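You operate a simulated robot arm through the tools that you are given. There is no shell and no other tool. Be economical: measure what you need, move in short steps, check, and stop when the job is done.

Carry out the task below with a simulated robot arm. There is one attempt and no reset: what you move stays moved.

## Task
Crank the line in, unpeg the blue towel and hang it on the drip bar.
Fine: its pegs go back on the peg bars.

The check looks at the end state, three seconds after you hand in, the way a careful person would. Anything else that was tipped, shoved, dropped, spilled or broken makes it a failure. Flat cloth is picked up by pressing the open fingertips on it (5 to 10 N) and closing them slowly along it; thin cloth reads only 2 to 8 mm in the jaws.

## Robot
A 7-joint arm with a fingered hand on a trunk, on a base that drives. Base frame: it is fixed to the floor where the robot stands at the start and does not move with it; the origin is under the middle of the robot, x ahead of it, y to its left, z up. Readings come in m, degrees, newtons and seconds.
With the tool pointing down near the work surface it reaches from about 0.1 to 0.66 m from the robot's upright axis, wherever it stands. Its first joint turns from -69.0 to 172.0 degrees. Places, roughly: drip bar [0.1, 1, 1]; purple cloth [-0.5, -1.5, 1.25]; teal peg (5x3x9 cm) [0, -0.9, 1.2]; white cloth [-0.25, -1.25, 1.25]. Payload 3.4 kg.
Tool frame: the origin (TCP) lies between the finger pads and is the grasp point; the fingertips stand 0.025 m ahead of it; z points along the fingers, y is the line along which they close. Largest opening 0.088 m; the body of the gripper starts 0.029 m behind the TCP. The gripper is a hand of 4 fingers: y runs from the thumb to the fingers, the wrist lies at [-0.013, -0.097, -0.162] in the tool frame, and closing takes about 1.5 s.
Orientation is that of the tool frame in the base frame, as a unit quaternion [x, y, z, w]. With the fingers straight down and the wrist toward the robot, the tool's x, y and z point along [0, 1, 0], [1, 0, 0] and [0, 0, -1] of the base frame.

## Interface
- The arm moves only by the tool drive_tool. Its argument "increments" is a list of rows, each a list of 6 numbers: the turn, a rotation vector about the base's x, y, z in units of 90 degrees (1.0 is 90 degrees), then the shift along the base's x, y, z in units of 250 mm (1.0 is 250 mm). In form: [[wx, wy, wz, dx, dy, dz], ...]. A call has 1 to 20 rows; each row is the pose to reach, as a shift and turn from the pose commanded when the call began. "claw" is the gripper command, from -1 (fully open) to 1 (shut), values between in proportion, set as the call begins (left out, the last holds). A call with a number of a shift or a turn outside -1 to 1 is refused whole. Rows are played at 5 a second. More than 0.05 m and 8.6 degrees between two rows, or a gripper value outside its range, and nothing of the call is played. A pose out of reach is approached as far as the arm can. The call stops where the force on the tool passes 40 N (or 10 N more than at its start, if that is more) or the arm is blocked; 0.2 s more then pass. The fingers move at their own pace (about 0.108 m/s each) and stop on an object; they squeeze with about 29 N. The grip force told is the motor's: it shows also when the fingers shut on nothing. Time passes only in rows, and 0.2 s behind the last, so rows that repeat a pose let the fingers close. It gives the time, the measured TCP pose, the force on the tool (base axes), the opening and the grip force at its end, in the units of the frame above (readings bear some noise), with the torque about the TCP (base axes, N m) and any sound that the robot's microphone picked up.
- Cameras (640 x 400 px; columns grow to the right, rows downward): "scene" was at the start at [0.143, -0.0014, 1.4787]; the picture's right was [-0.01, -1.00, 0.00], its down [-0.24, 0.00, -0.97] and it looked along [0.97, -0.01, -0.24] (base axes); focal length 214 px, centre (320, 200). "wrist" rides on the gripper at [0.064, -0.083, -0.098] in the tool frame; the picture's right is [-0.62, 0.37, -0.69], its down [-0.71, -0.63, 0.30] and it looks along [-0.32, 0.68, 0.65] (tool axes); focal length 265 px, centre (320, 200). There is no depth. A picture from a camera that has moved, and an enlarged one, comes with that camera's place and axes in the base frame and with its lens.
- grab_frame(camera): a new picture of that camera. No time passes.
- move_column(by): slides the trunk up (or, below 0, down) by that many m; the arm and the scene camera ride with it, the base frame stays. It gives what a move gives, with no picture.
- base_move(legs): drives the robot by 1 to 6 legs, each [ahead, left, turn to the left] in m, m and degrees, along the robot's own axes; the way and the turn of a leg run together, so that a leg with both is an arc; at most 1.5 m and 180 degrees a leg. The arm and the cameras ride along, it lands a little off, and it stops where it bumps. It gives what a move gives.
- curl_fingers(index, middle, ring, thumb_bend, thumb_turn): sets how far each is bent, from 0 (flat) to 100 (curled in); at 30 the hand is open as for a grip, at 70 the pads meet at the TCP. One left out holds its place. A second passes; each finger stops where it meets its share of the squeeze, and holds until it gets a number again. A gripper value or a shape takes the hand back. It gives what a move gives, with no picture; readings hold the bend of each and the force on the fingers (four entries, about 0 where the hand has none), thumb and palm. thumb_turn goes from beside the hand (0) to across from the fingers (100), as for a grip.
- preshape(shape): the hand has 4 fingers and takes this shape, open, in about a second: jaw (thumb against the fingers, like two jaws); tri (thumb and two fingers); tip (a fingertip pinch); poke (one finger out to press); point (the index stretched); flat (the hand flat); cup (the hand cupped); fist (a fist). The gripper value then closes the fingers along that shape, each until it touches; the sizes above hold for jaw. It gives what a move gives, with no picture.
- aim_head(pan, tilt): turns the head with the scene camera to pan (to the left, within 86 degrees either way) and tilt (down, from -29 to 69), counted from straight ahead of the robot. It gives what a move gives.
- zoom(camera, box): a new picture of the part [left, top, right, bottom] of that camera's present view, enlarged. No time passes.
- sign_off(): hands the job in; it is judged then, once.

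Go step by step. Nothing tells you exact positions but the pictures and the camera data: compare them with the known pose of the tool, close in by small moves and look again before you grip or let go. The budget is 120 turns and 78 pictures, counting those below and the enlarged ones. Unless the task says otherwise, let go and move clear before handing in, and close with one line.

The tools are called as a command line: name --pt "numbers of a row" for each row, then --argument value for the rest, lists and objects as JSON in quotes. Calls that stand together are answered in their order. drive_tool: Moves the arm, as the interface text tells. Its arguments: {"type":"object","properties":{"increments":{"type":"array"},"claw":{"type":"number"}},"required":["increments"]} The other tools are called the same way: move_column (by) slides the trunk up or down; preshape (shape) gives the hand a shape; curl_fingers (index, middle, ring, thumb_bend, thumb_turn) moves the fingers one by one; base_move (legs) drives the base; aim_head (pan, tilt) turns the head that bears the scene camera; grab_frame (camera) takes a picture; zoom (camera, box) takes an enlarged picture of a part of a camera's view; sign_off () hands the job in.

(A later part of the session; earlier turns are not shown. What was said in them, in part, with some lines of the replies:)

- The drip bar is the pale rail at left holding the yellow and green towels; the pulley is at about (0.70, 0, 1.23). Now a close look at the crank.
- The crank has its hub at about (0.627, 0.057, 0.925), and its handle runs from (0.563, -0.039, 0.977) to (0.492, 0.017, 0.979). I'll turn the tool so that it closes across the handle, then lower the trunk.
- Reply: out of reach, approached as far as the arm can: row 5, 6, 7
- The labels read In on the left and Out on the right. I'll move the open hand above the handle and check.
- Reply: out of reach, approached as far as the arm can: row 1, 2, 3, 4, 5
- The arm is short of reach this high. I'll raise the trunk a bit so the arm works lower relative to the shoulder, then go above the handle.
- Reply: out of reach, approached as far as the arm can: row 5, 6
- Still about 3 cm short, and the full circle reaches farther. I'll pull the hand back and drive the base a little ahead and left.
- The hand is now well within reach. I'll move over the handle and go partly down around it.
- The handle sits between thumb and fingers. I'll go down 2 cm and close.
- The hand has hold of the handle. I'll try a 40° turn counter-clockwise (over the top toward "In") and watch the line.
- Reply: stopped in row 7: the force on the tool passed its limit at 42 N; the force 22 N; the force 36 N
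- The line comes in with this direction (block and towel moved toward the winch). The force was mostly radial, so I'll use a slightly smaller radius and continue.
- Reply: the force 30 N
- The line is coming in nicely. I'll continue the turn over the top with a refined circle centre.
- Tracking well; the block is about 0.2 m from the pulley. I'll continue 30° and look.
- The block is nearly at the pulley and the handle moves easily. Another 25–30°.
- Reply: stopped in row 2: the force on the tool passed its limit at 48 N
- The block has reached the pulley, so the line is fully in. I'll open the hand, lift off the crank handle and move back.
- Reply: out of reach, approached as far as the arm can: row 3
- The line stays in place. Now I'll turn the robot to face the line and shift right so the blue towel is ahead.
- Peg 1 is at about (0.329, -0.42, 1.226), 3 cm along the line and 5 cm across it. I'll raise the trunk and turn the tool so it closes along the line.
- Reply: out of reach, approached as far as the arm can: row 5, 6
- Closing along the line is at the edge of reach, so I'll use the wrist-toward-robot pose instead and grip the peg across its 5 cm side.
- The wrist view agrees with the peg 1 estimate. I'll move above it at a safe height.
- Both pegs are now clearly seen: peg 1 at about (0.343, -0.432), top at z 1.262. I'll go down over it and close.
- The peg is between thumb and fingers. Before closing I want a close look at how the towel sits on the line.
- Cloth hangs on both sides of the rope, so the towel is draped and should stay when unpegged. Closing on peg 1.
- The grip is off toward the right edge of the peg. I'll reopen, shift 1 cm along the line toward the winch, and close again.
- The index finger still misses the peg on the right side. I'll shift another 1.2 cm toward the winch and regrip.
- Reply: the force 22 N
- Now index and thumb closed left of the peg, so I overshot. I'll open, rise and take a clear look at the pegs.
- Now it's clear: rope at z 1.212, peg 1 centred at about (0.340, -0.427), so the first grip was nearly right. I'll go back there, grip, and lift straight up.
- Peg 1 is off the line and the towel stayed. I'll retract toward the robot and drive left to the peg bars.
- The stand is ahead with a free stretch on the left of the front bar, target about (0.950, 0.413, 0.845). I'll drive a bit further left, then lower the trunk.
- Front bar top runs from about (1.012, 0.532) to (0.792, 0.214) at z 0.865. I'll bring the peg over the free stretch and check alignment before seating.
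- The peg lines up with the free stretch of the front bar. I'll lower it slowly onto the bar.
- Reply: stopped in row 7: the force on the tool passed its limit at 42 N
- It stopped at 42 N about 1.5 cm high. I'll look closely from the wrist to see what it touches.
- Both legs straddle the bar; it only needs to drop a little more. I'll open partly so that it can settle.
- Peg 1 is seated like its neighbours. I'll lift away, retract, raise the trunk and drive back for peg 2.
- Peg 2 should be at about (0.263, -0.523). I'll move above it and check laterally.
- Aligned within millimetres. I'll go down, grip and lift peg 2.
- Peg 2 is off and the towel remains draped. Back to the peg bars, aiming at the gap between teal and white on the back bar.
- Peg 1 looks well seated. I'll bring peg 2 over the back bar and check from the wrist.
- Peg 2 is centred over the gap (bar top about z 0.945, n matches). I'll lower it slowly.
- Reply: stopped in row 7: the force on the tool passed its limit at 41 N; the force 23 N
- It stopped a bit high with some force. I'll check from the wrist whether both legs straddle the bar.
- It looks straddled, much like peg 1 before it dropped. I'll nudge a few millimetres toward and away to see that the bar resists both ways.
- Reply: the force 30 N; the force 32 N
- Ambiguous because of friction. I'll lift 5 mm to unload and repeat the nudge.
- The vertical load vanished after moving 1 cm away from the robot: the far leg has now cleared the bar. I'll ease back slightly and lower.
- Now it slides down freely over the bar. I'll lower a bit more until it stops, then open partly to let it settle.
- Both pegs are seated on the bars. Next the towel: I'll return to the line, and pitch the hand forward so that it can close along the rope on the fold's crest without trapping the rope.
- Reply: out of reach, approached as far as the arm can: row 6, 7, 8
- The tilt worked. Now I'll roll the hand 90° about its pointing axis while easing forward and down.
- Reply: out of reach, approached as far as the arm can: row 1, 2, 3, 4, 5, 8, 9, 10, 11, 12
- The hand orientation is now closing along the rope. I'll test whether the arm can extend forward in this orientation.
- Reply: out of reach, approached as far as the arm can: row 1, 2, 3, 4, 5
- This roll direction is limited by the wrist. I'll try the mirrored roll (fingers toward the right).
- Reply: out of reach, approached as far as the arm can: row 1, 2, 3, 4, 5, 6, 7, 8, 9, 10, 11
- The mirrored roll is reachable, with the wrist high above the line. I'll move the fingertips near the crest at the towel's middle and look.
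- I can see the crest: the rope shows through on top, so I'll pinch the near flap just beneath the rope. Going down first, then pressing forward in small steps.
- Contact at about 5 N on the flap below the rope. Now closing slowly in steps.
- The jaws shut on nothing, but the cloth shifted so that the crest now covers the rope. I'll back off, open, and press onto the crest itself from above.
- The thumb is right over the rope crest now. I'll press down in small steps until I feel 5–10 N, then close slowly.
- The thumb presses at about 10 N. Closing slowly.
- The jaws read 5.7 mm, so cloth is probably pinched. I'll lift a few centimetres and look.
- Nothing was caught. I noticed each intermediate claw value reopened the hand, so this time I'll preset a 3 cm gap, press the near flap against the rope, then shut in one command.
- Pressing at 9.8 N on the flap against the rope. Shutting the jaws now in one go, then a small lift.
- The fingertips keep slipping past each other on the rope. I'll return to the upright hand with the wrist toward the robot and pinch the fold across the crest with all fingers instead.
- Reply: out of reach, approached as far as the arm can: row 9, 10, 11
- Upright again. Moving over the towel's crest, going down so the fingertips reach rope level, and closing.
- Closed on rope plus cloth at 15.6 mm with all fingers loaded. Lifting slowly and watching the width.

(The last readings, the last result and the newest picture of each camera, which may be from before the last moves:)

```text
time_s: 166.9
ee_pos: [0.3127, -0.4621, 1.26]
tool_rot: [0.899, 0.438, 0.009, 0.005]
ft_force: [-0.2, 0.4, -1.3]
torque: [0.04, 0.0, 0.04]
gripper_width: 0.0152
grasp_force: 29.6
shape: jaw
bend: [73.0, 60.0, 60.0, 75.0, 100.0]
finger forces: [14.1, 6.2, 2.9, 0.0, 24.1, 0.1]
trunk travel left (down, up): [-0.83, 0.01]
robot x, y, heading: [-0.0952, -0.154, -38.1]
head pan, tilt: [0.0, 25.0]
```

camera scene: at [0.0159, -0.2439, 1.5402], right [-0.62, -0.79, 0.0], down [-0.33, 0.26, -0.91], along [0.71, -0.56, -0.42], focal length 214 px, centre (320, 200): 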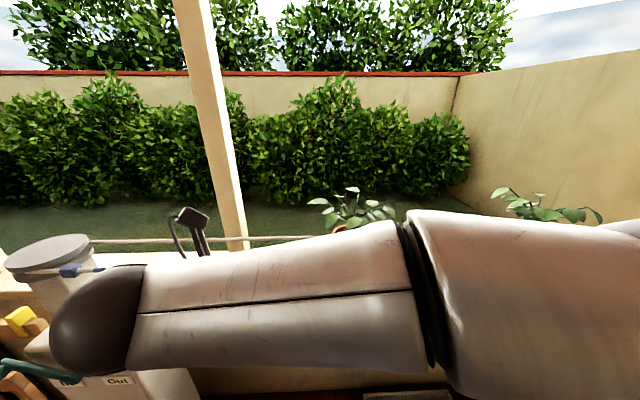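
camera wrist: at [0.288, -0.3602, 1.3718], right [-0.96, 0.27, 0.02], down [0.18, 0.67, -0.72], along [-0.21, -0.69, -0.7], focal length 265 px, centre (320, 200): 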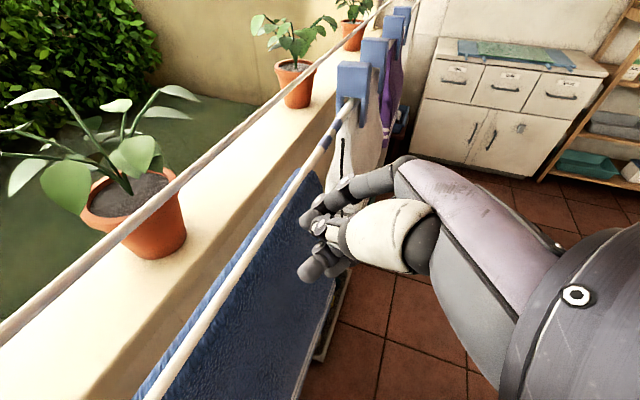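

The grip holds with about 1.3 N of weight. Lifting further and taking a picture.

drive_tool --pt "0 0 0 0 0 0.05" --pt "0 0 0 0 0 0.1" --pt "0 0 0 0 0 0.15" --pt "0 0 0 0 0 0.2" --pt "0 0 0 0 0 0.2"

grab_frame --camera "scene"

```text
time_s: 168.1
ee_pos: [0.3123, -0.4622, 1.3114]
tool_rot: [0.899, 0.438, 0.009, 0.005]
ft_force: [0.5, -1.0, -0.7]
torque: [-0.02, -0.01, 0.03]
gripper_width: 0.0149
grasp_force: 29.1
shape: jaw
bend: [73.0, 61.0, 62.0, 75.0, 100.0]
finger forces: [15.6, 5.4, 2.9, 0.0, 23.5, 0.0]
trunk travel left (down, up): [-0.83, 0.01]
robot x, y, heading: [-0.0941, -0.1591, -38.0]
head pan, tilt: [0.0, 25.0]
```

```text
6 pictures are left
camera scene: at [0.016, -0.244, 1.5402], right [-0.62, -0.79, 0.0], down [-0.33, 0.26, -0.91], along [0.71, -0.56, -0.42], focal length 214 px, centre (320, 200)
```

scene: 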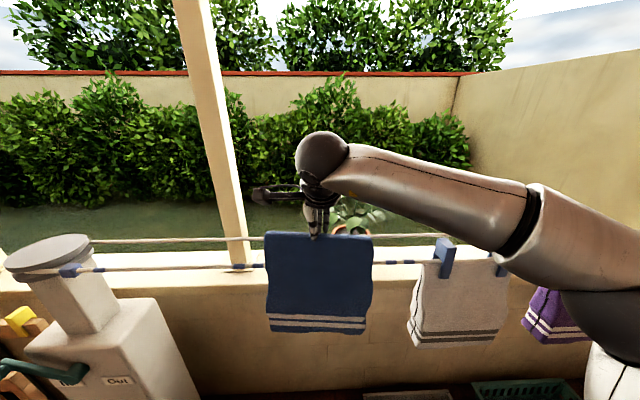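

The towel is off the rope, hanging folded over from the grip. I'll raise it further so that the far flap clears the line.

drive_tool --pt "0 0 0 0 0 0.1" --pt "0 0 0 0 0 0.2" --pt "0 0 0 0 0 0.3" --pt "0 0 0 0 0 0.4" --pt "0 0 0 0 0 0.5" --pt "0 0 0 0 0 0.6"

```text
time_s: 169.5
ee_pos: [0.3127, -0.46, 1.465]
tool_rot: [0.899, 0.438, 0.008, 0.004]
ft_force: [-0.2, -0.1, -2.0]
torque: [0.01, -0.03, 0.02]
gripper_width: 0.0146
grasp_force: 29.0
shape: jaw
bend: [73.0, 61.0, 66.0, 75.0, 100.0]
finger forces: [16.1, 5.0, 2.8, 0.1, 23.4, 0.0]
trunk travel left (down, up): [-0.83, 0.01]
robot x, y, heading: [-0.0942, -0.1602, -38.2]
head pan, tilt: [0.0, 25.0]
```

Reached z 1.465. A little more up, then back toward the robot, and a look.

drive_tool --pt "0 0 0 0 0 0.08" --pt "0 0 0 0 0 0.16" --pt "0 0 0 -0.1 0.077 0.16" --pt "0 0 0 -0.2 0.154 0.16" --pt "0 0 0 -0.3 0.231 0.16" --pt "0 0 0 -0.4 0.308 0.14" --pt "0 0 0 -0.5 0.385 0.12" --pt "0 0 0 -0.6 0.46 0.1" --pt "0 0 0 -0.6 0.46 0.1"

aim_head --pan 0 --tilt 35

grab_frame --camera "scene"

```text
time_s: 171.5
ee_pos: [0.1636, -0.3444, 1.4859]
tool_rot: [0.899, 0.439, 0.01, 0.004]
ft_force: [0.2, -0.2, 1.1]
torque: [0.02, 0.02, 0.04]
gripper_width: 0.0119
grasp_force: 28.7
shape: jaw
bend: [74.0, 74.0, 71.0, 82.0, 100.0]
finger forces: [0.0, 0.0, 0.0, 0.0, 0.0, 0.1]
out of reach, approached as far as the arm can: row 2
trunk travel left (down, up): [-0.83, 0.01]
robot x, y, heading: [-0.0949, -0.1555, -38.3]
head pan, tilt: [0.0, 25.0]
```

```text
time_s: 172.2
ee_pos: [0.1622, -0.3429, 1.4876]
tool_rot: [0.899, 0.439, 0.009, 0.003]
ft_force: [-0.5, 0.6, 0.2]
torque: [0.01, 0.02, 0.03]
gripper_width: 0.0117
grasp_force: 29.4
shape: jaw
bend: [74.0, 74.0, 71.0, 82.0, 100.0]
finger forces: [0.0, 0.0, 0.0, 0.0, 0.0, 0.1]
trunk travel left (down, up): [-0.83, 0.01]
robot x, y, heading: [-0.0944, -0.1576, -38.1]
head pan, tilt: [0.0, 35.0]
```

```text
5 pictures are left
camera scene: at [0.0122, -0.2411, 1.5246], right [-0.62, -0.79, 0.0], down [-0.45, 0.35, -0.82], along [0.64, -0.51, -0.57], focal length 214 px, centre (320, 200)
```

scene: 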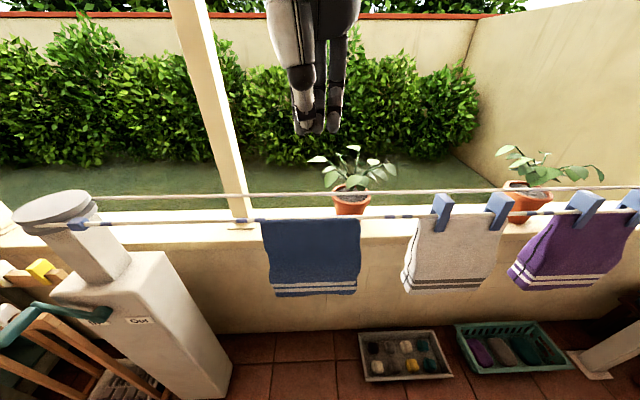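

The far flap dragged on the rope and the towel slipped back onto the line, undisturbed. I'll regrip deeper, and this time raise while drawing back, slowly.

drive_tool --pt "0 0 0 0 0 -0.15" --pt "0 0 0 0.1 -0.056 -0.3" --pt "0 0 0 0.2 -0.112 -0.45" --pt "0 0 0 0.32 -0.18 -0.58" --pt "0 0 0 0.44 -0.247 -0.67" --pt "0 0 0 0.56 -0.314 -0.67" --pt "0 0 0 0.666 -0.374 -0.67" --pt "0 0 0 0.666 -0.374 -0.67" --claw -1

drive_tool --pt "0 0 0 0 0 -0.12" --pt "0 0 0 0 0 -0.24" --pt "0 0 0 0 0 -0.32" --pt "0 0 0 0 0 -0.384" --pt "0 0 0 0 0 -0.384"

drive_tool --pt "0 0 0 0 0 0" --pt "0 0 0 0 0 0" --pt "0 0 0 0 0 0" --pt "0 0 0 0 0 0" --pt "0 0 0 0 0 0" --pt "0 0 0 0 0 0" --pt "0 0 0 0 0 0" --claw 1

```text
time_s: 174.1
ee_pos: [0.3274, -0.4429, 1.3183]
tool_rot: [0.899, 0.438, 0.01, 0.005]
ft_force: [-0.4, -0.6, 0.3]
torque: [-0.01, -0.04, 0.0]
gripper_width: 0.0878
grasp_force: 0.1
shape: jaw
bend: [30.0, 30.0, 30.0, 30.0, 98.0]
finger forces: [0.1, 0.0, 0.0, 0.0, 0.0, 0.1]
trunk travel left (down, up): [-0.83, 0.01]
robot x, y, heading: [-0.0933, -0.157, -38.2]
head pan, tilt: [0.0, 35.0]
```

```text
time_s: 175.2
ee_pos: [0.3282, -0.4392, 1.2243]
tool_rot: [0.899, 0.439, 0.009, 0.005]
ft_force: [1.1, -0.2, -0.2]
torque: [-0.01, 0.01, -0.01]
gripper_width: 0.0877
grasp_force: 0.0
shape: jaw
bend: [30.0, 30.0, 30.0, 30.0, 98.0]
finger forces: [0.0, 0.0, 0.1, 0.0, 0.0, 0.1]
trunk travel left (down, up): [-0.83, 0.01]
robot x, y, heading: [-0.0968, -0.1565, -38.2]
head pan, tilt: [0.0, 35.0]
```

```text
time_s: 176.8
ee_pos: [0.3282, -0.4404, 1.2248]
tool_rot: [0.899, 0.438, 0.009, 0.004]
ft_force: [0.4, 0.4, 0.0]
torque: [-0.01, 0.01, 0.08]
gripper_width: 0.0156
grasp_force: 28.8
shape: jaw
bend: [72.0, 62.0, 60.0, 75.0, 100.0]
finger forces: [15.0, 7.8, 3.6, 0.0, 25.9, 0.0]
trunk travel left (down, up): [-0.83, 0.01]
robot x, y, heading: [-0.0979, -0.1564, -37.8]
head pan, tilt: [0.0, 35.0]
```

Regripped at 15.6 mm, deeper. Lifting slowly straight up.

drive_tool --pt "0 0 0 0 0 0.02" --pt "0 0 0 0 0 0.05" --pt "0 0 0 0 0 0.09" --pt "0 0 0 0 0 0.13" --pt "0 0 0 0 0 0.18" --pt "0 0 0 0 0 0.23" --pt "0 0 0 0 0 0.28" --pt "0 0 0 0 0 0.33" --pt "0 0 0 0 0 0.38" --pt "0 0 0 0 0 0.43" --pt "0 0 0 0 0 0.48" --pt "0 0 0 0 0 0.53" --pt "0 0 0 0 0 0.58" --pt "0 0 0 0 0 0.63" --pt "0 0 0 0 0 0.68" --pt "0 0 0 0 0 0.73" --pt "0 0 0 0 0 0.78" --pt "0 0 0 0 0 0.83" --pt "0 0 0 0 0 0.88" --pt "0 0 0 0 0 0.92"

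```text
time_s: 181.1
ee_pos: [0.3283, -0.4398, 1.4522]
tool_rot: [0.899, 0.438, 0.009, 0.004]
ft_force: [0.2, -0.4, -2.1]
torque: [-0.02, -0.06, 0.03]
gripper_width: 0.0156
grasp_force: 28.8
shape: jaw
bend: [72.0, 63.0, 64.0, 75.0, 100.0]
finger forces: [16.9, 6.6, 3.2, 0.0, 26.4, 0.0]
trunk travel left (down, up): [-0.83, 0.01]
robot x, y, heading: [-0.0985, -0.16, -38.0]
head pan, tilt: [0.0, 35.0]
```

Held well. Now up and back together, slowly.

drive_tool --pt "0 0 0 -0.01 0.008 0.03" --pt "0 0 0 -0.02 0.016 0.06" --pt "0 0 0 -0.035 0.028 0.09" --pt "0 0 0 -0.05 0.04 0.12" --pt "0 0 0 -0.07 0.055 0.15" --pt "0 0 0 -0.09 0.07 0.18" --pt "0 0 0 -0.11 0.085 0.21" --pt "0 0 0 -0.13 0.1 0.24"

drive_tool --pt "0 0 0 -0.025 0.019 0.02" --pt "0 0 0 -0.05 0.038 0.04" --pt "0 0 0 -0.075 0.058 0.06" --pt "0 0 0 -0.1 0.077 0.08" --pt "0 0 0 -0.125 0.096 0.1" --pt "0 0 0 -0.15 0.115 0.12" --pt "0 0 0 -0.175 0.135 0.14" --pt "0 0 0 -0.2 0.154 0.15"

```text
time_s: 182.8
ee_pos: [0.2929, -0.4138, 1.504]
tool_rot: [0.899, 0.439, 0.01, 0.004]
ft_force: [0.1, -0.4, -2.0]
torque: [0.05, -0.01, 0.03]
gripper_width: 0.0159
grasp_force: 28.8
shape: jaw
bend: [72.0, 63.0, 66.0, 75.0, 100.0]
finger forces: [17.8, 6.2, 3.1, 0.0, 27.0, 0.1]
out of reach, approached as far as the arm can: row 7, 8
trunk travel left (down, up): [-0.83, 0.01]
robot x, y, heading: [-0.0947, -0.157, -38.2]
head pan, tilt: [0.0, 35.0]
```

```text
time_s: 184.7
ee_pos: [0.2422, -0.3763, 1.5421]
tool_rot: [0.899, 0.439, 0.009, 0.005]
ft_force: [0.1, -0.3, -1.8]
torque: [0.01, -0.03, 0.0]
gripper_width: 0.0159
grasp_force: 29.5
shape: jaw
bend: [72.0, 63.0, 66.0, 75.0, 100.0]
finger forces: [17.8, 5.9, 3.1, 0.1, 26.9, 0.0]
trunk travel left (down, up): [-0.83, 0.01]
robot x, y, heading: [-0.0931, -0.1543, -38.2]
head pan, tilt: [0.0, 35.0]
```

Still held with about 2 N of towel weight. Continuing back to clear the line, then a check picture.

drive_tool --pt "0 0 0 -0.03 0.023 0.01" --pt "0 0 0 -0.06 0.046 0.02" --pt "0 0 0 -0.09 0.07 0.02" --pt "0 0 0 -0.12 0.093 0.02" --pt "0 0 0 -0.15 0.116 0.02" --pt "0 0 0 -0.18 0.139 0.02" --pt "0 0 0 -0.22 0.17 0.02" --pt "0 0 0 -0.26 0.2 0.02" --pt "0 0 0 -0.3 0.23 0.02" --pt "0 0 0 -0.3 0.23 0.02"

grab_frame --camera "scene"

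```text
time_s: 186.8
ee_pos: [0.1716, -0.3263, 1.5452]
tool_rot: [0.9, 0.437, 0.01, -0.006]
ft_force: [-0.6, -0.4, -1.9]
torque: [-0.01, 0.01, 0.01]
gripper_width: 0.0158
grasp_force: 29.3
shape: jaw
bend: [72.0, 63.0, 71.0, 75.0, 100.0]
finger forces: [17.7, 6.0, 3.2, 0.1, 26.9, 0.0]
trunk travel left (down, up): [-0.83, 0.01]
robot x, y, heading: [-0.0938, -0.1568, -37.9]
head pan, tilt: [0.0, 35.0]
```

```text
4 pictures are left
camera scene: at [0.0055, -0.2505, 1.5263], right [-0.72, -0.7, 0.0], down [-0.39, 0.4, -0.83], along [0.58, -0.6, -0.56], focal length 214 px, centre (320, 200)
```

scene: 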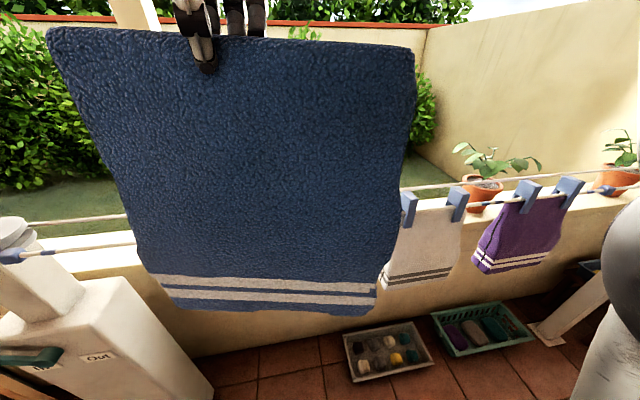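

The blue towel is free and hangs from the hand, with the others undisturbed. I'll move the hand a bit off the head, back away, turn around toward the drip bar and look past the towel.

drive_tool --pt "0 0 0 0.05 -0.04 -0.05" --pt "0 0 0 0.1 -0.08 -0.1" --pt "0 0 0 0.12 -0.095 -0.15"

base_move --legs '[[-0.22, 0, 0], [0, 0, 90], [0, 0, 90]]'

aim_head --pan -58 --tilt 28

grab_frame --camera "scene"

```text
time_s: 187.7
ee_pos: [0.1974, -0.3438, 1.5093]
tool_rot: [0.898, 0.44, 0.01, 0.005]
ft_force: [0.2, 1.0, -1.5]
torque: [0.02, 0.0, -0.02]
gripper_width: 0.016
grasp_force: 28.9
shape: jaw
bend: [72.0, 64.0, 67.0, 75.0, 99.0]
finger forces: [17.6, 5.9, 3.2, 0.0, 26.9, 0.0]
trunk travel left (down, up): [-0.83, 0.01]
robot x, y, heading: [-0.0943, -0.1522, -38.1]
head pan, tilt: [0.0, 35.0]
```

```text
time_s: 197.1
ee_pos: [-0.5663, 0.157, 1.5095]
tool_rot: [-0.454, 0.891, 0.004, -0.009]
ft_force: [0.8, 0.4, -1.9]
torque: [-0.03, 0.0, 0.01]
gripper_width: 0.0151
grasp_force: 28.8
shape: jaw
bend: [72.0, 65.0, 70.0, 76.0, 97.0]
finger forces: [19.4, 5.3, 2.0, 0.0, 26.5, 0.0]
trunk travel left (down, up): [-0.83, 0.01]
robot x, y, heading: [-0.2671, -0.0234, 143.6]
head pan, tilt: [0.0, 35.0]
```

```text
time_s: 198.3
ee_pos: [-0.5673, 0.157, 1.5077]
tool_rot: [-0.454, 0.891, 0.004, -0.009]
ft_force: [0.2, 0.0, -1.4]
torque: [0.03, 0.06, -0.01]
gripper_width: 0.0151
grasp_force: 29.1
shape: jaw
bend: [72.0, 65.0, 70.0, 76.0, 97.0]
finger forces: [19.4, 5.4, 2.0, 0.0, 26.4, 0.0]
trunk travel left (down, up): [-0.83, 0.01]
robot x, y, heading: [-0.2698, -0.0268, 143.8]
head pan, tilt: [-58.0, 28.0]
```

```text
3 pictures are left
camera scene: at [-0.3019, 0.0997, 1.5354], right [1.0, -0.07, 0.0], down [-0.03, -0.47, -0.88], along [0.06, 0.88, -0.47], focal length 214 px, centre (320, 200)
```

scene: 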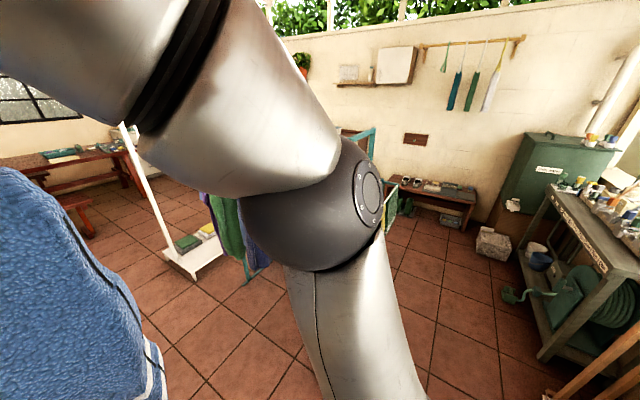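

The elbow blocks that view. I'll drive to the spot in front of the bar keeping the bar on my left, where the view is free.

base_move --legs '[[0, 0, -62], [0, -0.5, 0], [0.55, 0, 0]]'

aim_head --pan 65 --tilt 33

grab_frame --camera "scene"

```text
time_s: 206.8
ee_pos: [0.334, 0.7854, 1.5093]
tool_rot: [0.07, 0.998, 0.008, -0.007]
ft_force: [-0.3, 0.7, -1.4]
torque: [-0.03, 0.0, -0.03]
gripper_width: 0.0151
grasp_force: 28.9
shape: jaw
bend: [72.0, 65.0, 70.0, 76.0, 97.0]
finger forces: [19.0, 5.5, 2.0, 0.1, 26.5, 0.0]
trunk travel left (down, up): [-0.83, 0.01]
robot x, y, heading: [0.3167, 0.435, 81.5]
head pan, tilt: [-58.0, 28.0]
```

```text
time_s: 208.8
ee_pos: [0.3349, 0.7874, 1.5101]
tool_rot: [0.071, 0.997, 0.008, -0.006]
ft_force: [-0.1, 0.0, -2.3]
torque: [0.0, -0.03, -0.01]
gripper_width: 0.0151
grasp_force: 29.5
shape: jaw
bend: [72.0, 65.0, 70.0, 76.0, 97.0]
finger forces: [19.0, 5.5, 2.0, 0.0, 26.5, 0.1]
trunk travel left (down, up): [-0.83, 0.01]
robot x, y, heading: [0.3159, 0.4409, 81.4]
head pan, tilt: [65.0, 33.0]
```

```text
2 pictures are left
camera scene: at [0.2492, 0.5371, 1.5276], right [0.55, 0.84, 0.0], down [0.46, -0.3, -0.84], along [-0.7, 0.46, -0.54], focal length 214 px, centre (320, 200)
```

scene: 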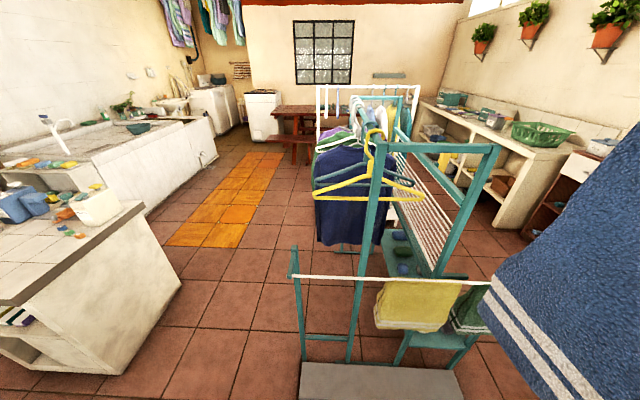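

The bar is seen clearly: it runs parallel to the clothesline at about z 0.93, with a free stretch centred near (-0.096, 0.824) between the left post and the yellow towel. I'll turn to face it.

base_move --legs '[[0, 0, 60.6], [0, -0.07, 0]]'

```text
time_s: 212.4
ee_pos: [0.069, 0.685, 1.5089]
tool_rot: [-0.434, 0.901, 0.005, -0.008]
ft_force: [1.3, -0.1, -1.6]
torque: [-0.06, 0.0, -0.01]
gripper_width: 0.015
grasp_force: 29.5
shape: jaw
bend: [72.0, 65.0, 70.0, 76.0, 97.0]
finger forces: [19.2, 5.5, 2.0, 0.0, 26.4, 0.0]
trunk travel left (down, up): [-0.83, 0.01]
robot x, y, heading: [0.3576, 0.4909, 141.4]
head pan, tilt: [65.0, 33.0]
```

Facing the bar with the towel held high. I'll lower the trunk for placing, shift the hand right to free the view, and take a second sight of the bar from lower down.

move_column --by -0.33

drive_tool --pt "0 0 0 0.08 0.103 0" --pt "0 0 0 0.16 0.206 0" --pt "0 0 0 0.24 0.309 0" --pt "0 0 0 0.317 0.411 0"

aim_head --pan 25 --tilt 28

grab_frame --camera "scene"

```text
time_s: 215.7
ee_pos: [0.0689, 0.6842, 1.18]
tool_rot: [-0.433, 0.901, 0.004, -0.008]
ft_force: [0.0, 0.1, -1.8]
torque: [0.01, 0.03, 0.02]
gripper_width: 0.0149
grasp_force: 29.0
shape: jaw
bend: [72.0, 65.0, 70.0, 76.0, 97.0]
finger forces: [19.2, 5.6, 1.9, 0.0, 26.6, 0.0]
trunk travel left (down, up): [-0.5, 0.34]
robot x, y, heading: [0.3601, 0.4918, 141.5]
head pan, tilt: [65.0, 33.0]
```

```text
time_s: 216.7
ee_pos: [0.1504, 0.7869, 1.1781]
tool_rot: [-0.434, 0.901, 0.003, -0.009]
ft_force: [0.4, -0.3, -1.3]
torque: [0.01, 0.04, -0.01]
gripper_width: 0.0152
grasp_force: 29.4
shape: jaw
bend: [72.0, 65.0, 70.0, 76.0, 97.0]
finger forces: [19.0, 5.6, 1.9, 0.0, 26.4, 0.0]
trunk travel left (down, up): [-0.5, 0.34]
robot x, y, heading: [0.3639, 0.4922, 141.1]
head pan, tilt: [65.0, 33.0]
```

```text
time_s: 217.8
ee_pos: [0.1495, 0.7865, 1.178]
tool_rot: [-0.434, 0.901, 0.005, -0.009]
ft_force: [0.0, 0.1, -1.2]
torque: [-0.01, -0.02, 0.0]
gripper_width: 0.0149
grasp_force: 29.1
shape: jaw
bend: [72.0, 65.0, 70.0, 76.0, 97.0]
finger forces: [19.2, 5.5, 1.9, 0.1, 26.5, 0.0]
trunk travel left (down, up): [-0.5, 0.34]
robot x, y, heading: [0.3625, 0.4925, 141.2]
head pan, tilt: [25.0, 28.0]
```

```text
1 pictures are left
camera scene: at [0.2326, 0.5461, 1.2055], right [0.24, 0.97, 0.0], down [0.46, -0.11, -0.88], along [-0.86, 0.21, -0.47], focal length 214 px, centre (320, 200)
```

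scene: 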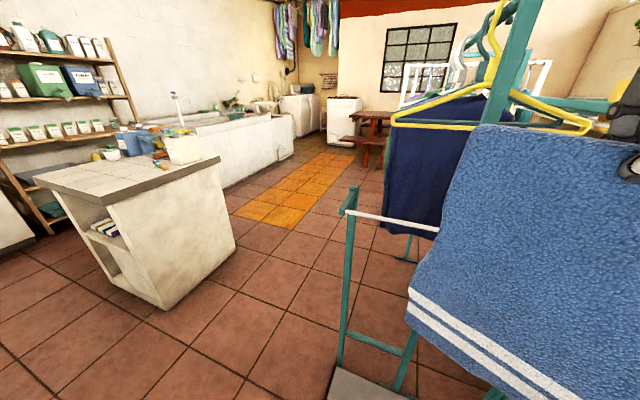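

The bar is now fixed at about z 0.95, 0.2 m ahead of the towel, with a 25 cm free stretch. I'll shift back to its centre and drive 10 cm closer.

drive_tool --pt "0 0 0 -0.08 -0.103 0.02" --pt "0 0 0 -0.16 -0.206 0.04" --pt "0 0 0 -0.24 -0.309 0.06" --pt "0 0 0 -0.317 -0.411 0.08"

base_move --legs '[[0.1, 0, 0]]'

```text
time_s: 218.8
ee_pos: [0.0691, 0.6821, 1.199]
tool_rot: [-0.434, 0.901, 0.005, -0.009]
ft_force: [-0.9, 0.1, -1.4]
torque: [-0.03, -0.01, -0.03]
gripper_width: 0.0151
grasp_force: 28.9
shape: jaw
bend: [72.0, 65.0, 70.0, 76.0, 97.0]
finger forces: [19.1, 5.5, 1.9, 0.1, 26.4, 0.0]
trunk travel left (down, up): [-0.5, 0.34]
robot x, y, heading: [0.3635, 0.4905, 141.3]
head pan, tilt: [25.0, 28.0]
```

```text
time_s: 219.9
ee_pos: [-0.0066, 0.7467, 1.1995]
tool_rot: [-0.434, 0.901, 0.004, -0.008]
ft_force: [-0.3, 0.5, -1.8]
torque: [-0.01, 0.02, 0.01]
gripper_width: 0.0151
grasp_force: 28.8
shape: jaw
bend: [72.0, 65.0, 70.0, 76.0, 97.0]
finger forces: [19.0, 5.6, 1.8, 0.0, 26.2, 0.0]
trunk travel left (down, up): [-0.5, 0.34]
robot x, y, heading: [0.2847, 0.5518, 141.3]
head pan, tilt: [25.0, 28.0]
```

The towel hangs just in front of the bar. Now I'll lower it so the lower half hangs on the near side, and carry the top over the bar.

drive_tool --pt "0 0 0 -0.07 0.04 -0.1" --pt "0 0 0 -0.133 0.082 -0.2" --pt "0 0 0 -0.143 0.09 -0.34" --pt "0 0 0 -0.149 0.094 -0.48" --pt "0 0 0 -0.18 0.118 -0.475" --pt "0 0 0 -0.212 0.143 -0.472" --pt "0 0 0 -0.245 0.168 -0.465" --pt "0 0 0 -0.275 0.192 -0.46" --pt "0 0 0 -0.31 0.218 -0.465" --pt "0 0 0 -0.342 0.243 -0.472" --pt "0 0 0 -0.375 0.268 -0.48" --pt "0 0 0 -0.402 0.29 -0.5"

```text
time_s: 222.5
ee_pos: [-0.1053, 0.8163, 1.0736]
tool_rot: [-0.433, 0.901, 0.005, -0.01]
ft_force: [6.2, -4.1, 4.5]
torque: [-0.63, -0.76, 0.11]
gripper_width: 0.019
grasp_force: 28.6
shape: jaw
bend: [72.0, 61.0, 60.0, 78.0, 100.0]
finger forces: [21.1, 10.0, 8.7, 0.0, 46.4, 0.0]
trunk travel left (down, up): [-0.5, 0.34]
robot x, y, heading: [0.2856, 0.5532, 141.4]
head pan, tilt: [25.0, 28.0]
```

The force acts at bar height as if on a board: the towel keeps a stiff inverted-U shape, so it should be lowered straight down with the bar between its flaps. I'll back off and go up first.

drive_tool --pt "0 0 0 0.06 -0.046 0.01" --pt "0 0 0 0.12 -0.092 0.02" --pt "0 0 0 0.18 -0.139 0.02" --pt "0 0 0 0.25 -0.193 0.02" --pt "0 0 0 0.33 -0.255 0.02" --pt "0 0 0 0.38 -0.293 0.02"

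move_column --by 0.22

```text
time_s: 223.9
ee_pos: [-0.0113, 0.7446, 1.0798]
tool_rot: [-0.434, 0.901, 0.004, -0.01]
ft_force: [0.1, 0.2, -1.7]
torque: [0.02, 0.0, 0.05]
gripper_width: 0.0166
grasp_force: 29.6
shape: jaw
bend: [72.0, 63.0, 66.0, 78.0, 99.0]
finger forces: [17.7, 6.4, 3.4, 0.0, 27.2, 0.0]
trunk travel left (down, up): [-0.5, 0.34]
robot x, y, heading: [0.2834, 0.5581, 141.1]
head pan, tilt: [25.0, 28.0]
```

```text
time_s: 226.2
ee_pos: [-0.0127, 0.7456, 1.2994]
tool_rot: [-0.434, 0.901, 0.004, -0.009]
ft_force: [1.3, -0.7, -1.7]
torque: [-0.02, 0.02, 0.05]
gripper_width: 0.0161
grasp_force: 28.7
shape: jaw
bend: [72.0, 64.0, 70.0, 78.0, 98.0]
finger forces: [18.4, 5.8, 3.4, 0.0, 27.3, 0.1]
trunk travel left (down, up): [-0.72, 0.12]
robot x, y, heading: [0.2829, 0.5549, 141.4]
head pan, tilt: [25.0, 28.0]
```

Raising a bit more and moving directly above the bar, then lowering slowly while watching the force.

drive_tool --pt "0 0 0 -0.05 0.04 0.08" --pt "0 0 0 -0.1 0.078 0.16" --pt "0 0 0 -0.17 0.13 0.18" --pt "0 0 0 -0.24 0.185 0.18" --pt "0 0 0 -0.303 0.234 0.18" --pt "0 0 0 -0.303 0.234 0.18"

drive_tool --pt "0 0 0 0 0 -0.06" --pt "0 0 0 0 0 -0.12" --pt "0 0 0 0 0 -0.18" --pt "0 0 0 0 0 -0.24" --pt "0 0 0 0 0 -0.3" --pt "0 0 0 0 0 -0.36" --pt "0 0 0 0 0 -0.42"

```text
time_s: 227.6
ee_pos: [-0.0867, 0.8057, 1.3463]
tool_rot: [-0.434, 0.901, 0.005, -0.009]
ft_force: [0.0, 0.0, -0.4]
torque: [-0.01, 0.02, 0.01]
gripper_width: 0.0162
grasp_force: 28.7
shape: jaw
bend: [72.0, 64.0, 70.0, 78.0, 98.0]
finger forces: [18.4, 5.8, 3.4, 0.0, 27.6, 0.0]
trunk travel left (down, up): [-0.72, 0.12]
robot x, y, heading: [0.2841, 0.5525, 141.4]
head pan, tilt: [25.0, 28.0]
```

```text
time_s: 229.2
ee_pos: [-0.0879, 0.8048, 1.241]
tool_rot: [-0.434, 0.901, 0.004, -0.009]
ft_force: [-0.3, -0.9, -1.4]
torque: [0.03, 0.01, 0.01]
gripper_width: 0.0163
grasp_force: 28.8
shape: jaw
bend: [72.0, 64.0, 70.0, 78.0, 98.0]
finger forces: [18.7, 5.7, 3.2, 0.0, 27.5, 0.1]
trunk travel left (down, up): [-0.72, 0.12]
robot x, y, heading: [0.2824, 0.5537, 141.3]
head pan, tilt: [25.0, 28.0]
```

No contact yet. Continuing down slowly.

drive_tool --pt "0 0 0 0 0 -0.05" --pt "0 0 0 0 0 -0.1" --pt "0 0 0 0 0 -0.15" --pt "0 0 0 0 0 -0.2" --pt "0 0 0 0 0 -0.24"

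drive_tool --pt "0 0 0 0 0 -0.05" --pt "0 0 0 0 0 -0.1" --pt "0 0 0 0 0 -0.15" --pt "0 0 0 0 0 -0.2" --pt "0 0 0 0 0 -0.24"

```text
time_s: 230.0
ee_pos: [-0.0879, 0.8031, 1.2197]
tool_rot: [-0.434, 0.9, 0.011, -0.023]
ft_force: [1.7, -1.6, 27.6]
torque: [-0.21, -0.06, 0.06]
gripper_width: 0.0179
grasp_force: 29.3
shape: jaw
bend: [72.0, 64.0, 70.0, 78.0, 97.0]
finger forces: [20.0, 6.9, 3.3, 0.0, 34.0, 0.0]
trunk travel left (down, up): [-0.72, 0.12]
robot x, y, heading: [0.284, 0.5566, 141.1]
head pan, tilt: [25.0, 28.0]
stopped in row 3: the force on the tool passed its limit at 45 N (the readings are from after the stop); the commanded pose is now the measured one
```

```text
time_s: 230.3
ee_pos: [-0.0869, 0.8037, 1.2196]
tool_rot: [-0.433, 0.901, 0.017, -0.03]
ft_force: [1.0, -0.5, 21.9]
torque: [-0.18, -0.07, 0.05]
gripper_width: 0.0178
grasp_force: 29.7
shape: jaw
bend: [72.0, 64.0, 70.0, 78.0, 97.0]
finger forces: [20.3, 6.4, 2.8, 0.1, 32.8, 0.0]
trunk travel left (down, up): [-0.72, 0.12]
robot x, y, heading: [0.284, 0.5554, 141.1]
head pan, tilt: [25.0, 28.0]
stopped in row 1: the force on the tool passed its limit at 46 N (the readings are from after the stop); the commanded pose is now the measured one
```

A hem landed on the bar; the torque shows contact about 7 mm on the near side, so the hand should come about 1 cm toward the robot. I'll rise, shift and try again gently.

drive_tool --pt "0 0 0 0 0 0.08" --pt "0 0 0 0 0 0.16" --pt "0 0 0 0.032 -0.024 0.16" --pt "0 0 0 0.032 -0.024 0.16"

drive_tool --pt "0 0 0 0 0 -0.04" --pt "0 0 0 0 0 -0.08" --pt "0 0 0 0 0 -0.11" --pt "0 0 0 0 0 -0.13" --pt "0 0 0 0 0 -0.15" --pt "0 0 0 0 0 -0.16"

```text
time_s: 231.3
ee_pos: [-0.0805, 0.8008, 1.254]
tool_rot: [-0.434, 0.901, 0.013, -0.025]
ft_force: [0.0, -0.5, -1.3]
torque: [0.0, 0.03, -0.01]
gripper_width: 0.0168
grasp_force: 28.4
shape: jaw
bend: [72.0, 64.0, 70.0, 78.0, 97.0]
finger forces: [20.1, 5.7, 2.0, 0.0, 27.8, 0.1]
trunk travel left (down, up): [-0.72, 0.12]
robot x, y, heading: [0.2844, 0.5515, 141.1]
head pan, tilt: [25.0, 28.0]
```

```text
time_s: 232.7
ee_pos: [-0.0789, 0.7981, 1.2187]
tool_rot: [-0.434, 0.901, 0.015, -0.029]
ft_force: [1.9, -1.8, 16.6]
torque: [-0.04, 0.04, 0.0]
gripper_width: 0.0174
grasp_force: 29.1
shape: jaw
bend: [72.0, 64.0, 70.0, 78.0, 97.0]
finger forces: [20.0, 6.4, 2.4, 0.0, 30.8, 0.0]
trunk travel left (down, up): [-0.72, 0.12]
robot x, y, heading: [0.2885, 0.5541, 141.0]
head pan, tilt: [25.0, 28.0]
```

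Including the side force, the contact is actually on the far hem: the bar is about 1–2 cm farther, and the tool has tilted a few degrees. I'll rise, level the tool, shift forward 3 cm and lower again.

drive_tool --pt "0 0 0 0 0 0.08" --pt "0 0 0 0 0 0.16" --pt "-0.001 -0.02 0 -0.05 0.038 0.18" --pt "-0.001 -0.041 0 -0.098 0.0756 0.18" --pt "-0.001 -0.041 0 -0.098 0.0756 0.18"

drive_tool --pt "0 0 0 0 0 -0.04" --pt "0 0 0 0 0 -0.08" --pt "0 0 0 0 0 -0.11" --pt "0 0 0 0 0 -0.14" --pt "0 0 0 0 0 -0.16" --pt "0 0 0 0 0 -0.18"

```text
time_s: 233.9
ee_pos: [-0.1075, 0.8189, 1.2595]
tool_rot: [-0.434, 0.901, -0.002, 0.003]
ft_force: [0.0, -0.7, -1.6]
torque: [-0.01, 0.02, -0.02]
gripper_width: 0.017
grasp_force: 28.5
shape: jaw
bend: [72.0, 64.0, 70.0, 78.0, 97.0]
finger forces: [19.9, 5.9, 2.0, 0.0, 27.8, 0.0]
trunk travel left (down, up): [-0.72, 0.12]
robot x, y, heading: [0.2854, 0.5554, 141.3]
head pan, tilt: [25.0, 28.0]
```

```text
time_s: 235.3
ee_pos: [-0.1044, 0.8162, 1.2189]
tool_rot: [-0.435, 0.901, 0.001, 0.0]
ft_force: [-1.1, -1.5, 11.8]
torque: [-0.05, 0.08, 0.03]
gripper_width: 0.0167
grasp_force: 29.0
shape: jaw
bend: [72.0, 64.0, 70.0, 78.0, 96.0]
finger forces: [20.0, 6.1, 2.3, 0.0, 29.6, 0.0]
trunk travel left (down, up): [-0.72, 0.12]
robot x, y, heading: [0.2857, 0.5559, 141.3]
head pan, tilt: [25.0, 28.0]
```

Contact at both 0.549 and 0.580 (forward coordinate), so the hems straddle roughly ±1.5 cm; the middle should be about 0.566. I'll try there.

drive_tool --pt "0 0 0 0 0 0.08" --pt "0 0 0 0 0 0.14" --pt "0 0 0 0.041 -0.032 0.14" --pt "0 0 0 0.041 -0.032 0.14" --pt "0 0 0 0.041 -0.032 0.06" --pt "0 0 0 0.041 -0.032 0.0" --pt "0 0 0 0.041 -0.032 -0.02" --pt "0 0 0 0.041 -0.032 -0.04" --pt "0 0 0 0.041 -0.032 -0.06"

```text
time_s: 237.1
ee_pos: [-0.0948, 0.807, 1.2176]
tool_rot: [-0.435, 0.901, 0.005, -0.01]
ft_force: [-0.4, -1.9, 26.1]
torque: [-0.2, 0.01, 0.02]
gripper_width: 0.018
grasp_force: 28.7
shape: jaw
bend: [72.0, 73.0, 70.0, 78.0, 96.0]
finger forces: [21.0, 6.5, 1.7, 0.1, 32.5, 0.0]
trunk travel left (down, up): [-0.72, 0.12]
robot x, y, heading: [0.2864, 0.553, 141.3]
head pan, tilt: [25.0, 28.0]
stopped in row 8: the force on the tool passed its limit at 42 N (the readings are from after the stop); the commanded pose is now the measured one
```

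The hems are close together and press on the bar top. I'll level again, press only lightly, and wiggle back and forth so each hem works its way to its own side of the bar.

drive_tool --pt "0 0 0 0 0 0.06" --pt "0 -0.014 0 0 0 0.08" --pt "0 -0.014 0 0 0 0.04" --pt "0 -0.014 0 0 0 0.02" --pt "0 -0.014 0 0 0 0.01"

drive_tool --pt "0 0 0 -0.025 0.02 0" --pt "0 0 0 -0.05 0.038 -0.004" --pt "0 0 0 -0.025 0.02 -0.004" --pt "0 0 0 0 0 -0.004" --pt "0 0 0 0.025 -0.02 -0.006" --pt "0 0 0 0.05 -0.038 -0.008" --pt "0 0 0 0.025 -0.02 -0.008" --pt "0 0 0 0 0 -0.01" --pt "0 0 0 -0.025 0.02 -0.01" --pt "0 0 0 -0.05 0.038 -0.012" --pt "0 0 0 -0.025 0.02 -0.014" --pt "0 0 0 0 0 -0.016" --pt "0 0 0 0.025 -0.02 -0.018" --pt "0 0 0 0.05 -0.038 -0.02" --pt "0 0 0 0.025 -0.02 -0.022" --pt "0 0 0 0 0 -0.024"

```text
time_s: 238.2
ee_pos: [-0.0963, 0.8063, 1.2182]
tool_rot: [-0.435, 0.9, -0.001, 0.003]
ft_force: [-1.6, -1.3, 17.4]
torque: [-0.07, 0.07, 0.04]
gripper_width: 0.0173
grasp_force: 29.1
shape: jaw
bend: [72.0, 64.0, 70.0, 78.0, 96.0]
finger forces: [20.5, 6.2, 1.6, 0.1, 30.1, 0.0]
trunk travel left (down, up): [-0.72, 0.12]
robot x, y, heading: [0.2819, 0.5557, 141.1]
head pan, tilt: [25.0, 28.0]
```

```text
time_s: 240.9
ee_pos: [-0.0945, 0.8044, 1.2173]
tool_rot: [-0.435, 0.901, 0.002, -0.001]
ft_force: [-1.3, -2.4, 24.0]
torque: [-0.15, 0.1, 0.0]
gripper_width: 0.018
grasp_force: 29.0
shape: jaw
bend: [72.0, 73.0, 71.0, 79.0, 95.0]
finger forces: [21.4, 6.0, 0.8, 0.1, 31.0, 0.0]
trunk travel left (down, up): [-0.72, 0.12]
robot x, y, heading: [0.2832, 0.5552, 141.1]
head pan, tilt: [25.0, 28.0]
stopped in row 13: the force on the tool passed its limit at 41 N (the readings are from after the stop); the commanded pose is now the measured one
```

Still blocked. I'll unload to light contact and use the last picture from the wrist to see how hems and bar lie.

drive_tool --pt "0 0 0 0 0 0.02" --pt "0 0 0 0 0 0.03" --pt "0 0 0 0 0 0.03"

grab_frame --camera "wrist"

```text
time_s: 241.7
ee_pos: [-0.0961, 0.8073, 1.2199]
tool_rot: [-0.434, 0.901, -0.002, 0.005]
ft_force: [0.3, 1.2, -1.7]
torque: [0.04, 0.06, 0.0]
gripper_width: 0.0169
grasp_force: 28.7
shape: jaw
bend: [72.0, 64.0, 70.0, 78.0, 95.0]
finger forces: [20.7, 5.7, 1.0, 0.0, 27.2, 0.1]
trunk travel left (down, up): [-0.72, 0.12]
robot x, y, heading: [0.2849, 0.5515, 141.2]
head pan, tilt: [25.0, 28.0]
```

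```text
0 pictures are left
camera wrist: at [-0.071, 0.7041, 1.3179], right [0.09, 0.71, 0.69], down [0.94, 0.17, -0.29], along [-0.33, 0.68, -0.66], focal length 265 px, centre (320, 200)
```

wrist: 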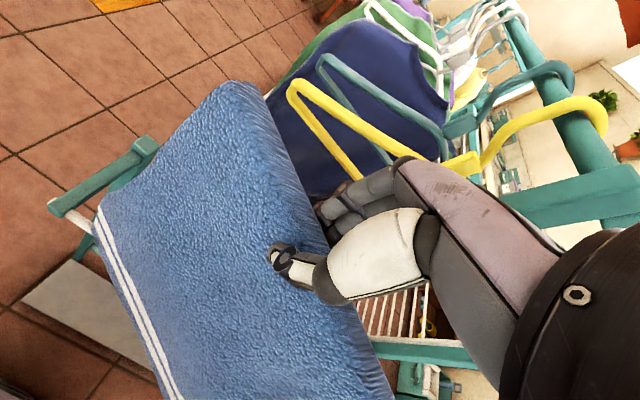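

Now it's clear: the towel has twisted about 20° in the grip, so its fold isn't parallel to the bar, though the flaps do spread about 3 cm each side. I'll rise, turn the hand +22° and lower again.

drive_tool --pt "0 0 0 0 0 0.12" --pt "0 0 0.08 0 0 0.24" --pt "0 0 0.16 0 0 0.24" --pt "0 0 0.24 0 0 0.24" --pt "0 0 0.24 0 0 0.24"

drive_tool --pt "0 0 0 0 0 -0.06" --pt "0 0 0 0 0 -0.12" --pt "0 0 0 0 0 -0.17" --pt "0 0 0 0 0 -0.21" --pt "0 0 0 0 0 -0.24" --pt "0 0 0 0 0 -0.27" --pt "0 0 0 0 0 -0.3"

```text
time_s: 242.9
ee_pos: [-0.0955, 0.8045, 1.2806]
tool_rot: [-0.596, 0.803, 0.0, 0.004]
ft_force: [0.2, -0.1, -1.2]
torque: [0.02, 0.02, 0.01]
gripper_width: 0.0161
grasp_force: 28.7
shape: jaw
bend: [72.0, 64.0, 70.0, 78.0, 95.0]
finger forces: [20.9, 5.9, 1.1, 0.0, 27.8, 0.0]
trunk travel left (down, up): [-0.72, 0.12]
robot x, y, heading: [0.2871, 0.5555, 141.1]
head pan, tilt: [25.0, 28.0]
```

```text
time_s: 244.6
ee_pos: [-0.0944, 0.8026, 1.2166]
tool_rot: [-0.596, 0.803, 0.007, -0.009]
ft_force: [-0.5, -3.5, 26.2]
torque: [-0.23, 0.04, 0.06]
gripper_width: 0.018
grasp_force: 29.5
shape: jaw
bend: [72.0, 73.0, 71.0, 79.0, 94.0]
finger forces: [22.1, 6.3, 0.5, 0.1, 31.9, 0.0]
trunk travel left (down, up): [-0.72, 0.12]
robot x, y, heading: [0.2867, 0.5606, 141.3]
head pan, tilt: [25.0, 28.0]
stopped in row 7: the force on the tool passed its limit at 42 N (the readings are from after the stop); the commanded pose is now the measured one
```

Aligned now, but the far hem still seems to catch. I'll level, shift 2 cm further forward and try again.

drive_tool --pt "0 0 0 0 0 0.07" --pt "0 -0.0145 0 0 0 0.12" --pt "0 -0.0145 0 -0.063 0.049 0.12" --pt "0 -0.0145 0 -0.063 0.049 0.12" --pt "0 -0.0145 0 -0.063 0.049 0.06" --pt "0 -0.0145 0 -0.063 0.049 0.02" --pt "0 -0.0145 0 -0.063 0.049 0.0" --pt "0 -0.0145 0 -0.063 0.049 -0.02" --pt "0 -0.0145 0 -0.063 0.049 -0.04" --pt "0 -0.0145 0 -0.063 0.049 -0.06"

```text
time_s: 246.8
ee_pos: [-0.1115, 0.8156, 1.1954]
tool_rot: [-0.597, 0.802, -0.004, 0.006]
ft_force: [-0.2, -0.5, -0.3]
torque: [0.13, 0.02, 0.05]
gripper_width: 0.0163
grasp_force: 28.9
shape: jaw
bend: [72.0, 64.0, 71.0, 79.0, 95.0]
finger forces: [19.5, 6.8, 1.6, 0.1, 27.7, 0.1]
trunk travel left (down, up): [-0.72, 0.12]
robot x, y, heading: [0.2856, 0.5524, 140.9]
head pan, tilt: [25.0, 28.0]
```

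It passed with no load. Continuing down slowly, watching the force.

drive_tool --pt "0 0 0 0 0 -0.06" --pt "0 0 0 0 0 -0.12" --pt "0 0 0 0 0 -0.18" --pt "0 0 0 0 0 -0.24" --pt "0 0 0 0 0 -0.3" --pt "0 0 0 0 0 -0.36" --pt "0 0 0 0 0 -0.42"

drive_tool --pt "0 0 0 0 0 -0.06" --pt "0 0 0 0 0 -0.12" --pt "0 0 0 0 0 -0.18" --pt "0 0 0 0 0 -0.24" --pt "0 0 0 0 0 -0.28"

```text
time_s: 248.4
ee_pos: [-0.1121, 0.817, 1.0902]
tool_rot: [-0.597, 0.802, -0.004, 0.006]
ft_force: [1.2, 0.4, -0.7]
torque: [-0.08, -0.04, 0.03]
gripper_width: 0.0163
grasp_force: 28.8
shape: jaw
bend: [72.0, 64.0, 70.0, 79.0, 95.0]
finger forces: [19.2, 6.5, 1.4, 0.1, 27.7, 0.0]
trunk travel left (down, up): [-0.72, 0.12]
robot x, y, heading: [0.2842, 0.5532, 141.2]
head pan, tilt: [25.0, 28.0]
```

```text
time_s: 249.6
ee_pos: [-0.1118, 0.8189, 1.0214]
tool_rot: [-0.596, 0.803, -0.004, 0.005]
ft_force: [1.2, -1.4, 0.6]
torque: [-0.17, -0.09, 0.15]
gripper_width: 0.0162
grasp_force: 29.3
shape: jaw
bend: [72.0, 64.0, 70.0, 79.0, 96.0]
finger forces: [18.4, 7.2, 3.3, 0.0, 31.3, 0.0]
trunk travel left (down, up): [-0.72, 0.12]
robot x, y, heading: [0.2842, 0.5557, 141.3]
head pan, tilt: [25.0, 28.0]
```

Light side force toward the robot: the bar is inside, against the near flap. I'll ease 1 cm back while going down to centre the fold over the bar.

drive_tool --pt "0 0 0 0.016 -0.012 -0.02" --pt "0 0 0 0.032 -0.024 -0.05" --pt "0 0 0 0.032 -0.024 -0.08" --pt "0 0 0 0.032 -0.024 -0.11"

drive_tool --pt "0 0 0 0.008 -0.006 -0.03" --pt "0 0 0 0.008 -0.006 -0.05" --pt "0 0 0 0.008 -0.006 -0.07"

```text
time_s: 250.6
ee_pos: [-0.1031, 0.81, 0.9946]
tool_rot: [-0.597, 0.802, -0.004, 0.006]
ft_force: [-0.9, 0.1, -1.1]
torque: [-0.01, 0.03, 0.13]
gripper_width: 0.0161
grasp_force: 29.3
shape: jaw
bend: [72.0, 64.0, 70.0, 78.0, 96.0]
finger forces: [18.1, 7.5, 3.9, 0.1, 28.5, 0.0]
trunk travel left (down, up): [-0.72, 0.12]
robot x, y, heading: [0.2858, 0.5542, 140.9]
head pan, tilt: [25.0, 28.0]
```

```text
time_s: 251.4
ee_pos: [-0.0996, 0.81, 0.9755]
tool_rot: [-0.596, 0.803, -0.003, 0.006]
ft_force: [-1.3, 0.1, -1.1]
torque: [0.07, 0.02, 0.14]
gripper_width: 0.0161
grasp_force: 29.1
shape: jaw
bend: [72.0, 64.0, 70.0, 78.0, 96.0]
finger forces: [17.5, 7.7, 4.2, 0.0, 28.4, 0.0]
trunk travel left (down, up): [-0.72, 0.12]
robot x, y, heading: [0.2836, 0.5533, 141.4]
head pan, tilt: [25.0, 28.0]
```

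Nearly seated. Lowering the last bit until the crest rests on the bar.

drive_tool --pt "0 0 0 0 0 -0.015" --pt "0 0 0 0 0 -0.03" --pt "0 0 0 0 0 -0.045"

drive_tool --pt "0 0 0 0 0 -0.01" --pt "0 0 0 0 0 -0.02"

```text
time_s: 252.2
ee_pos: [-0.1013, 0.8091, 0.9653]
tool_rot: [-0.597, 0.802, -0.004, 0.006]
ft_force: [-1.5, 1.0, -1.4]
torque: [0.01, 0.01, 0.12]
gripper_width: 0.0162
grasp_force: 29.3
shape: jaw
bend: [72.0, 64.0, 70.0, 78.0, 96.0]
finger forces: [17.8, 7.7, 4.2, 0.1, 28.4, 0.1]
trunk travel left (down, up): [-0.72, 0.12]
robot x, y, heading: [0.2826, 0.5549, 141.5]
head pan, tilt: [25.0, 28.0]
```

```text
time_s: 252.8
ee_pos: [-0.0997, 0.8083, 0.9604]
tool_rot: [-0.597, 0.802, -0.004, 0.006]
ft_force: [0.4, -0.8, -0.9]
torque: [0.04, 0.06, 0.11]
gripper_width: 0.0159
grasp_force: 28.4
shape: jaw
bend: [72.0, 64.0, 70.0, 78.0, 96.0]
finger forces: [17.8, 7.7, 4.2, 0.0, 28.6, 0.0]
trunk travel left (down, up): [-0.72, 0.12]
robot x, y, heading: [0.2804, 0.5558, 141.5]
head pan, tilt: [25.0, 28.0]
```

No seat yet; continuing in small steps.

drive_tool --pt "0 0 0 0 0 -0.012" --pt "0 0 0 0 0 -0.024" --pt "0 0 0 0 0 -0.036"

drive_tool --pt "0 0 0 0 0 -0.012" --pt "0 0 0 0 0 -0.024" --pt "0 0 0 0 0 -0.036"

```text
time_s: 253.6
ee_pos: [-0.0998, 0.8102, 0.9503]
tool_rot: [-0.596, 0.803, -0.004, 0.007]
ft_force: [-2.2, 1.4, 0.7]
torque: [0.0, 0.02, 0.1]
gripper_width: 0.0161
grasp_force: 28.3
shape: jaw
bend: [72.0, 64.0, 70.0, 78.0, 96.0]
finger forces: [18.3, 7.8, 3.9, 0.1, 28.6, 0.1]
trunk travel left (down, up): [-0.72, 0.12]
robot x, y, heading: [0.2832, 0.5586, 141.4]
head pan, tilt: [25.0, 28.0]
```

```text
time_s: 254.4
ee_pos: [-0.1007, 0.8096, 0.9463]
tool_rot: [-0.596, 0.803, 0.001, 0.001]
ft_force: [-2.1, 5.8, 39.3]
torque: [-0.02, 0.09, 0.18]
gripper_width: 0.0182
grasp_force: 29.1
shape: jaw
bend: [72.0, 62.0, 71.0, 78.0, 96.0]
finger forces: [22.6, 10.4, 4.5, 0.0, 34.8, 0.1]
trunk travel left (down, up): [-0.72, 0.12]
robot x, y, heading: [0.2834, 0.5533, 141.4]
head pan, tilt: [25.0, 28.0]
```

Seated: 39 N reaction with the crest on the bar. I'll unload 3 mm, open the hand and lift straight up.

drive_tool --pt "0 0 0 0 0 0.012" --pt "0 0 0 0 0 0.012"

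drive_tool --pt "0 0 0 0 0 0" --pt "0 0 0 0 0 0" --pt "0 0 0 0 0 0" --pt "0 0 0 0 0 0" --pt "0 0 0 0 0 0" --claw -1

drive_tool --pt "0 0 0 0 0 0.03" --pt "0 0 0 0 0 0.08" --pt "0 0 0 0 0 0.15" --pt "0 0 0 0 0 0.25" --pt "0 0 0 0 0 0.35" --pt "0 0 0 0 0 0.5" --pt "0 0 0 0 0 0.65"

```text
time_s: 255.0
ee_pos: [-0.1, 0.8093, 0.9472]
tool_rot: [-0.596, 0.803, -0.001, 0.004]
ft_force: [-4.7, 4.7, 35.0]
torque: [-0.02, 0.16, 0.16]
gripper_width: 0.0187
grasp_force: 29.0
shape: jaw
bend: [72.0, 62.0, 71.0, 79.0, 96.0]
finger forces: [22.5, 10.5, 4.4, 0.0, 33.7, 0.0]
trunk travel left (down, up): [-0.72, 0.12]
robot x, y, heading: [0.2849, 0.5563, 141.3]
head pan, tilt: [25.0, 28.0]
```

```text
time_s: 256.2
ee_pos: [-0.1006, 0.8094, 0.944]
tool_rot: [-0.597, 0.802, -0.004, 0.006]
ft_force: [0.1, 0.2, 0.6]
torque: [0.0, 0.01, -0.01]
gripper_width: 0.0872
grasp_force: 0.2
shape: jaw
bend: [30.0, 30.0, 30.0, 30.0, 98.0]
finger forces: [0.0, 0.1, 0.0, 0.1, 0.0, 0.0]
trunk travel left (down, up): [-0.72, 0.12]
robot x, y, heading: [0.2849, 0.5554, 141.1]
head pan, tilt: [25.0, 28.0]
```

```text
time_s: 257.8
ee_pos: [-0.1031, 0.8139, 1.1042]
tool_rot: [-0.596, 0.803, -0.004, 0.006]
ft_force: [-0.3, 0.6, 0.4]
torque: [-0.01, -0.03, 0.02]
gripper_width: 0.0876
grasp_force: 0.0
shape: jaw
bend: [30.0, 30.0, 30.0, 30.0, 98.0]
finger forces: [0.0, 0.0, 0.0, 0.1, 0.1, 0.1]
trunk travel left (down, up): [-0.72, 0.12]
robot x, y, heading: [0.2847, 0.5528, 141.4]
head pan, tilt: [25.0, 28.0]
```

The towel is released on the bar and the hand rose freely with no load. I'll draw the hand and the robot back clear.

drive_tool --pt "0 0 0 0 0 0.1" --pt "0 0 0 0.12 -0.09 0.15" --pt "0 0 0 0.26 -0.2 0.15" --pt "0 0 0 0.4 -0.31 0.15" --pt "0 0 0 0.54 -0.42 0.15"

base_move --legs '[[-0.12, 0, 0]]'

sign_off

```text
time_s: 259.0
ee_pos: [0.037, 0.7017, 1.1439]
tool_rot: [-0.596, 0.803, -0.004, 0.005]
ft_force: [1.0, -0.5, 0.0]
torque: [-0.01, 0.04, -0.01]
gripper_width: 0.0877
grasp_force: 0.1
shape: jaw
bend: [30.0, 30.0, 30.0, 30.0, 98.0]
finger forces: [0.1, 0.0, 0.0, 0.0, 0.1, 0.0]
trunk travel left (down, up): [-0.72, 0.12]
robot x, y, heading: [0.2853, 0.5571, 141.1]
head pan, tilt: [25.0, 28.0]
```

```text
time_s: 260.2
ee_pos: [0.1242, 0.6294, 1.1437]
tool_rot: [-0.598, 0.801, -0.004, 0.007]
ft_force: [0.8, -0.6, -0.1]
torque: [-0.01, 0.02, 0.0]
gripper_width: 0.0875
grasp_force: 0.2
shape: jaw
bend: [30.0, 30.0, 30.0, 30.0, 98.0]
finger forces: [0.0, 0.0, 0.1, 0.1, 0.0, 0.1]
trunk travel left (down, up): [-0.72, 0.12]
robot x, y, heading: [0.37, 0.4798, 141.3]
head pan, tilt: [25.0, 28.0]
```

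```text
The job is handed in.
```

I cranked the line in, put both teal pegs back on the peg bars and left the blue towel over the drip bar; no pictures were left to check the towel after letting go, so that it hangs there is judged from the force readings alone.
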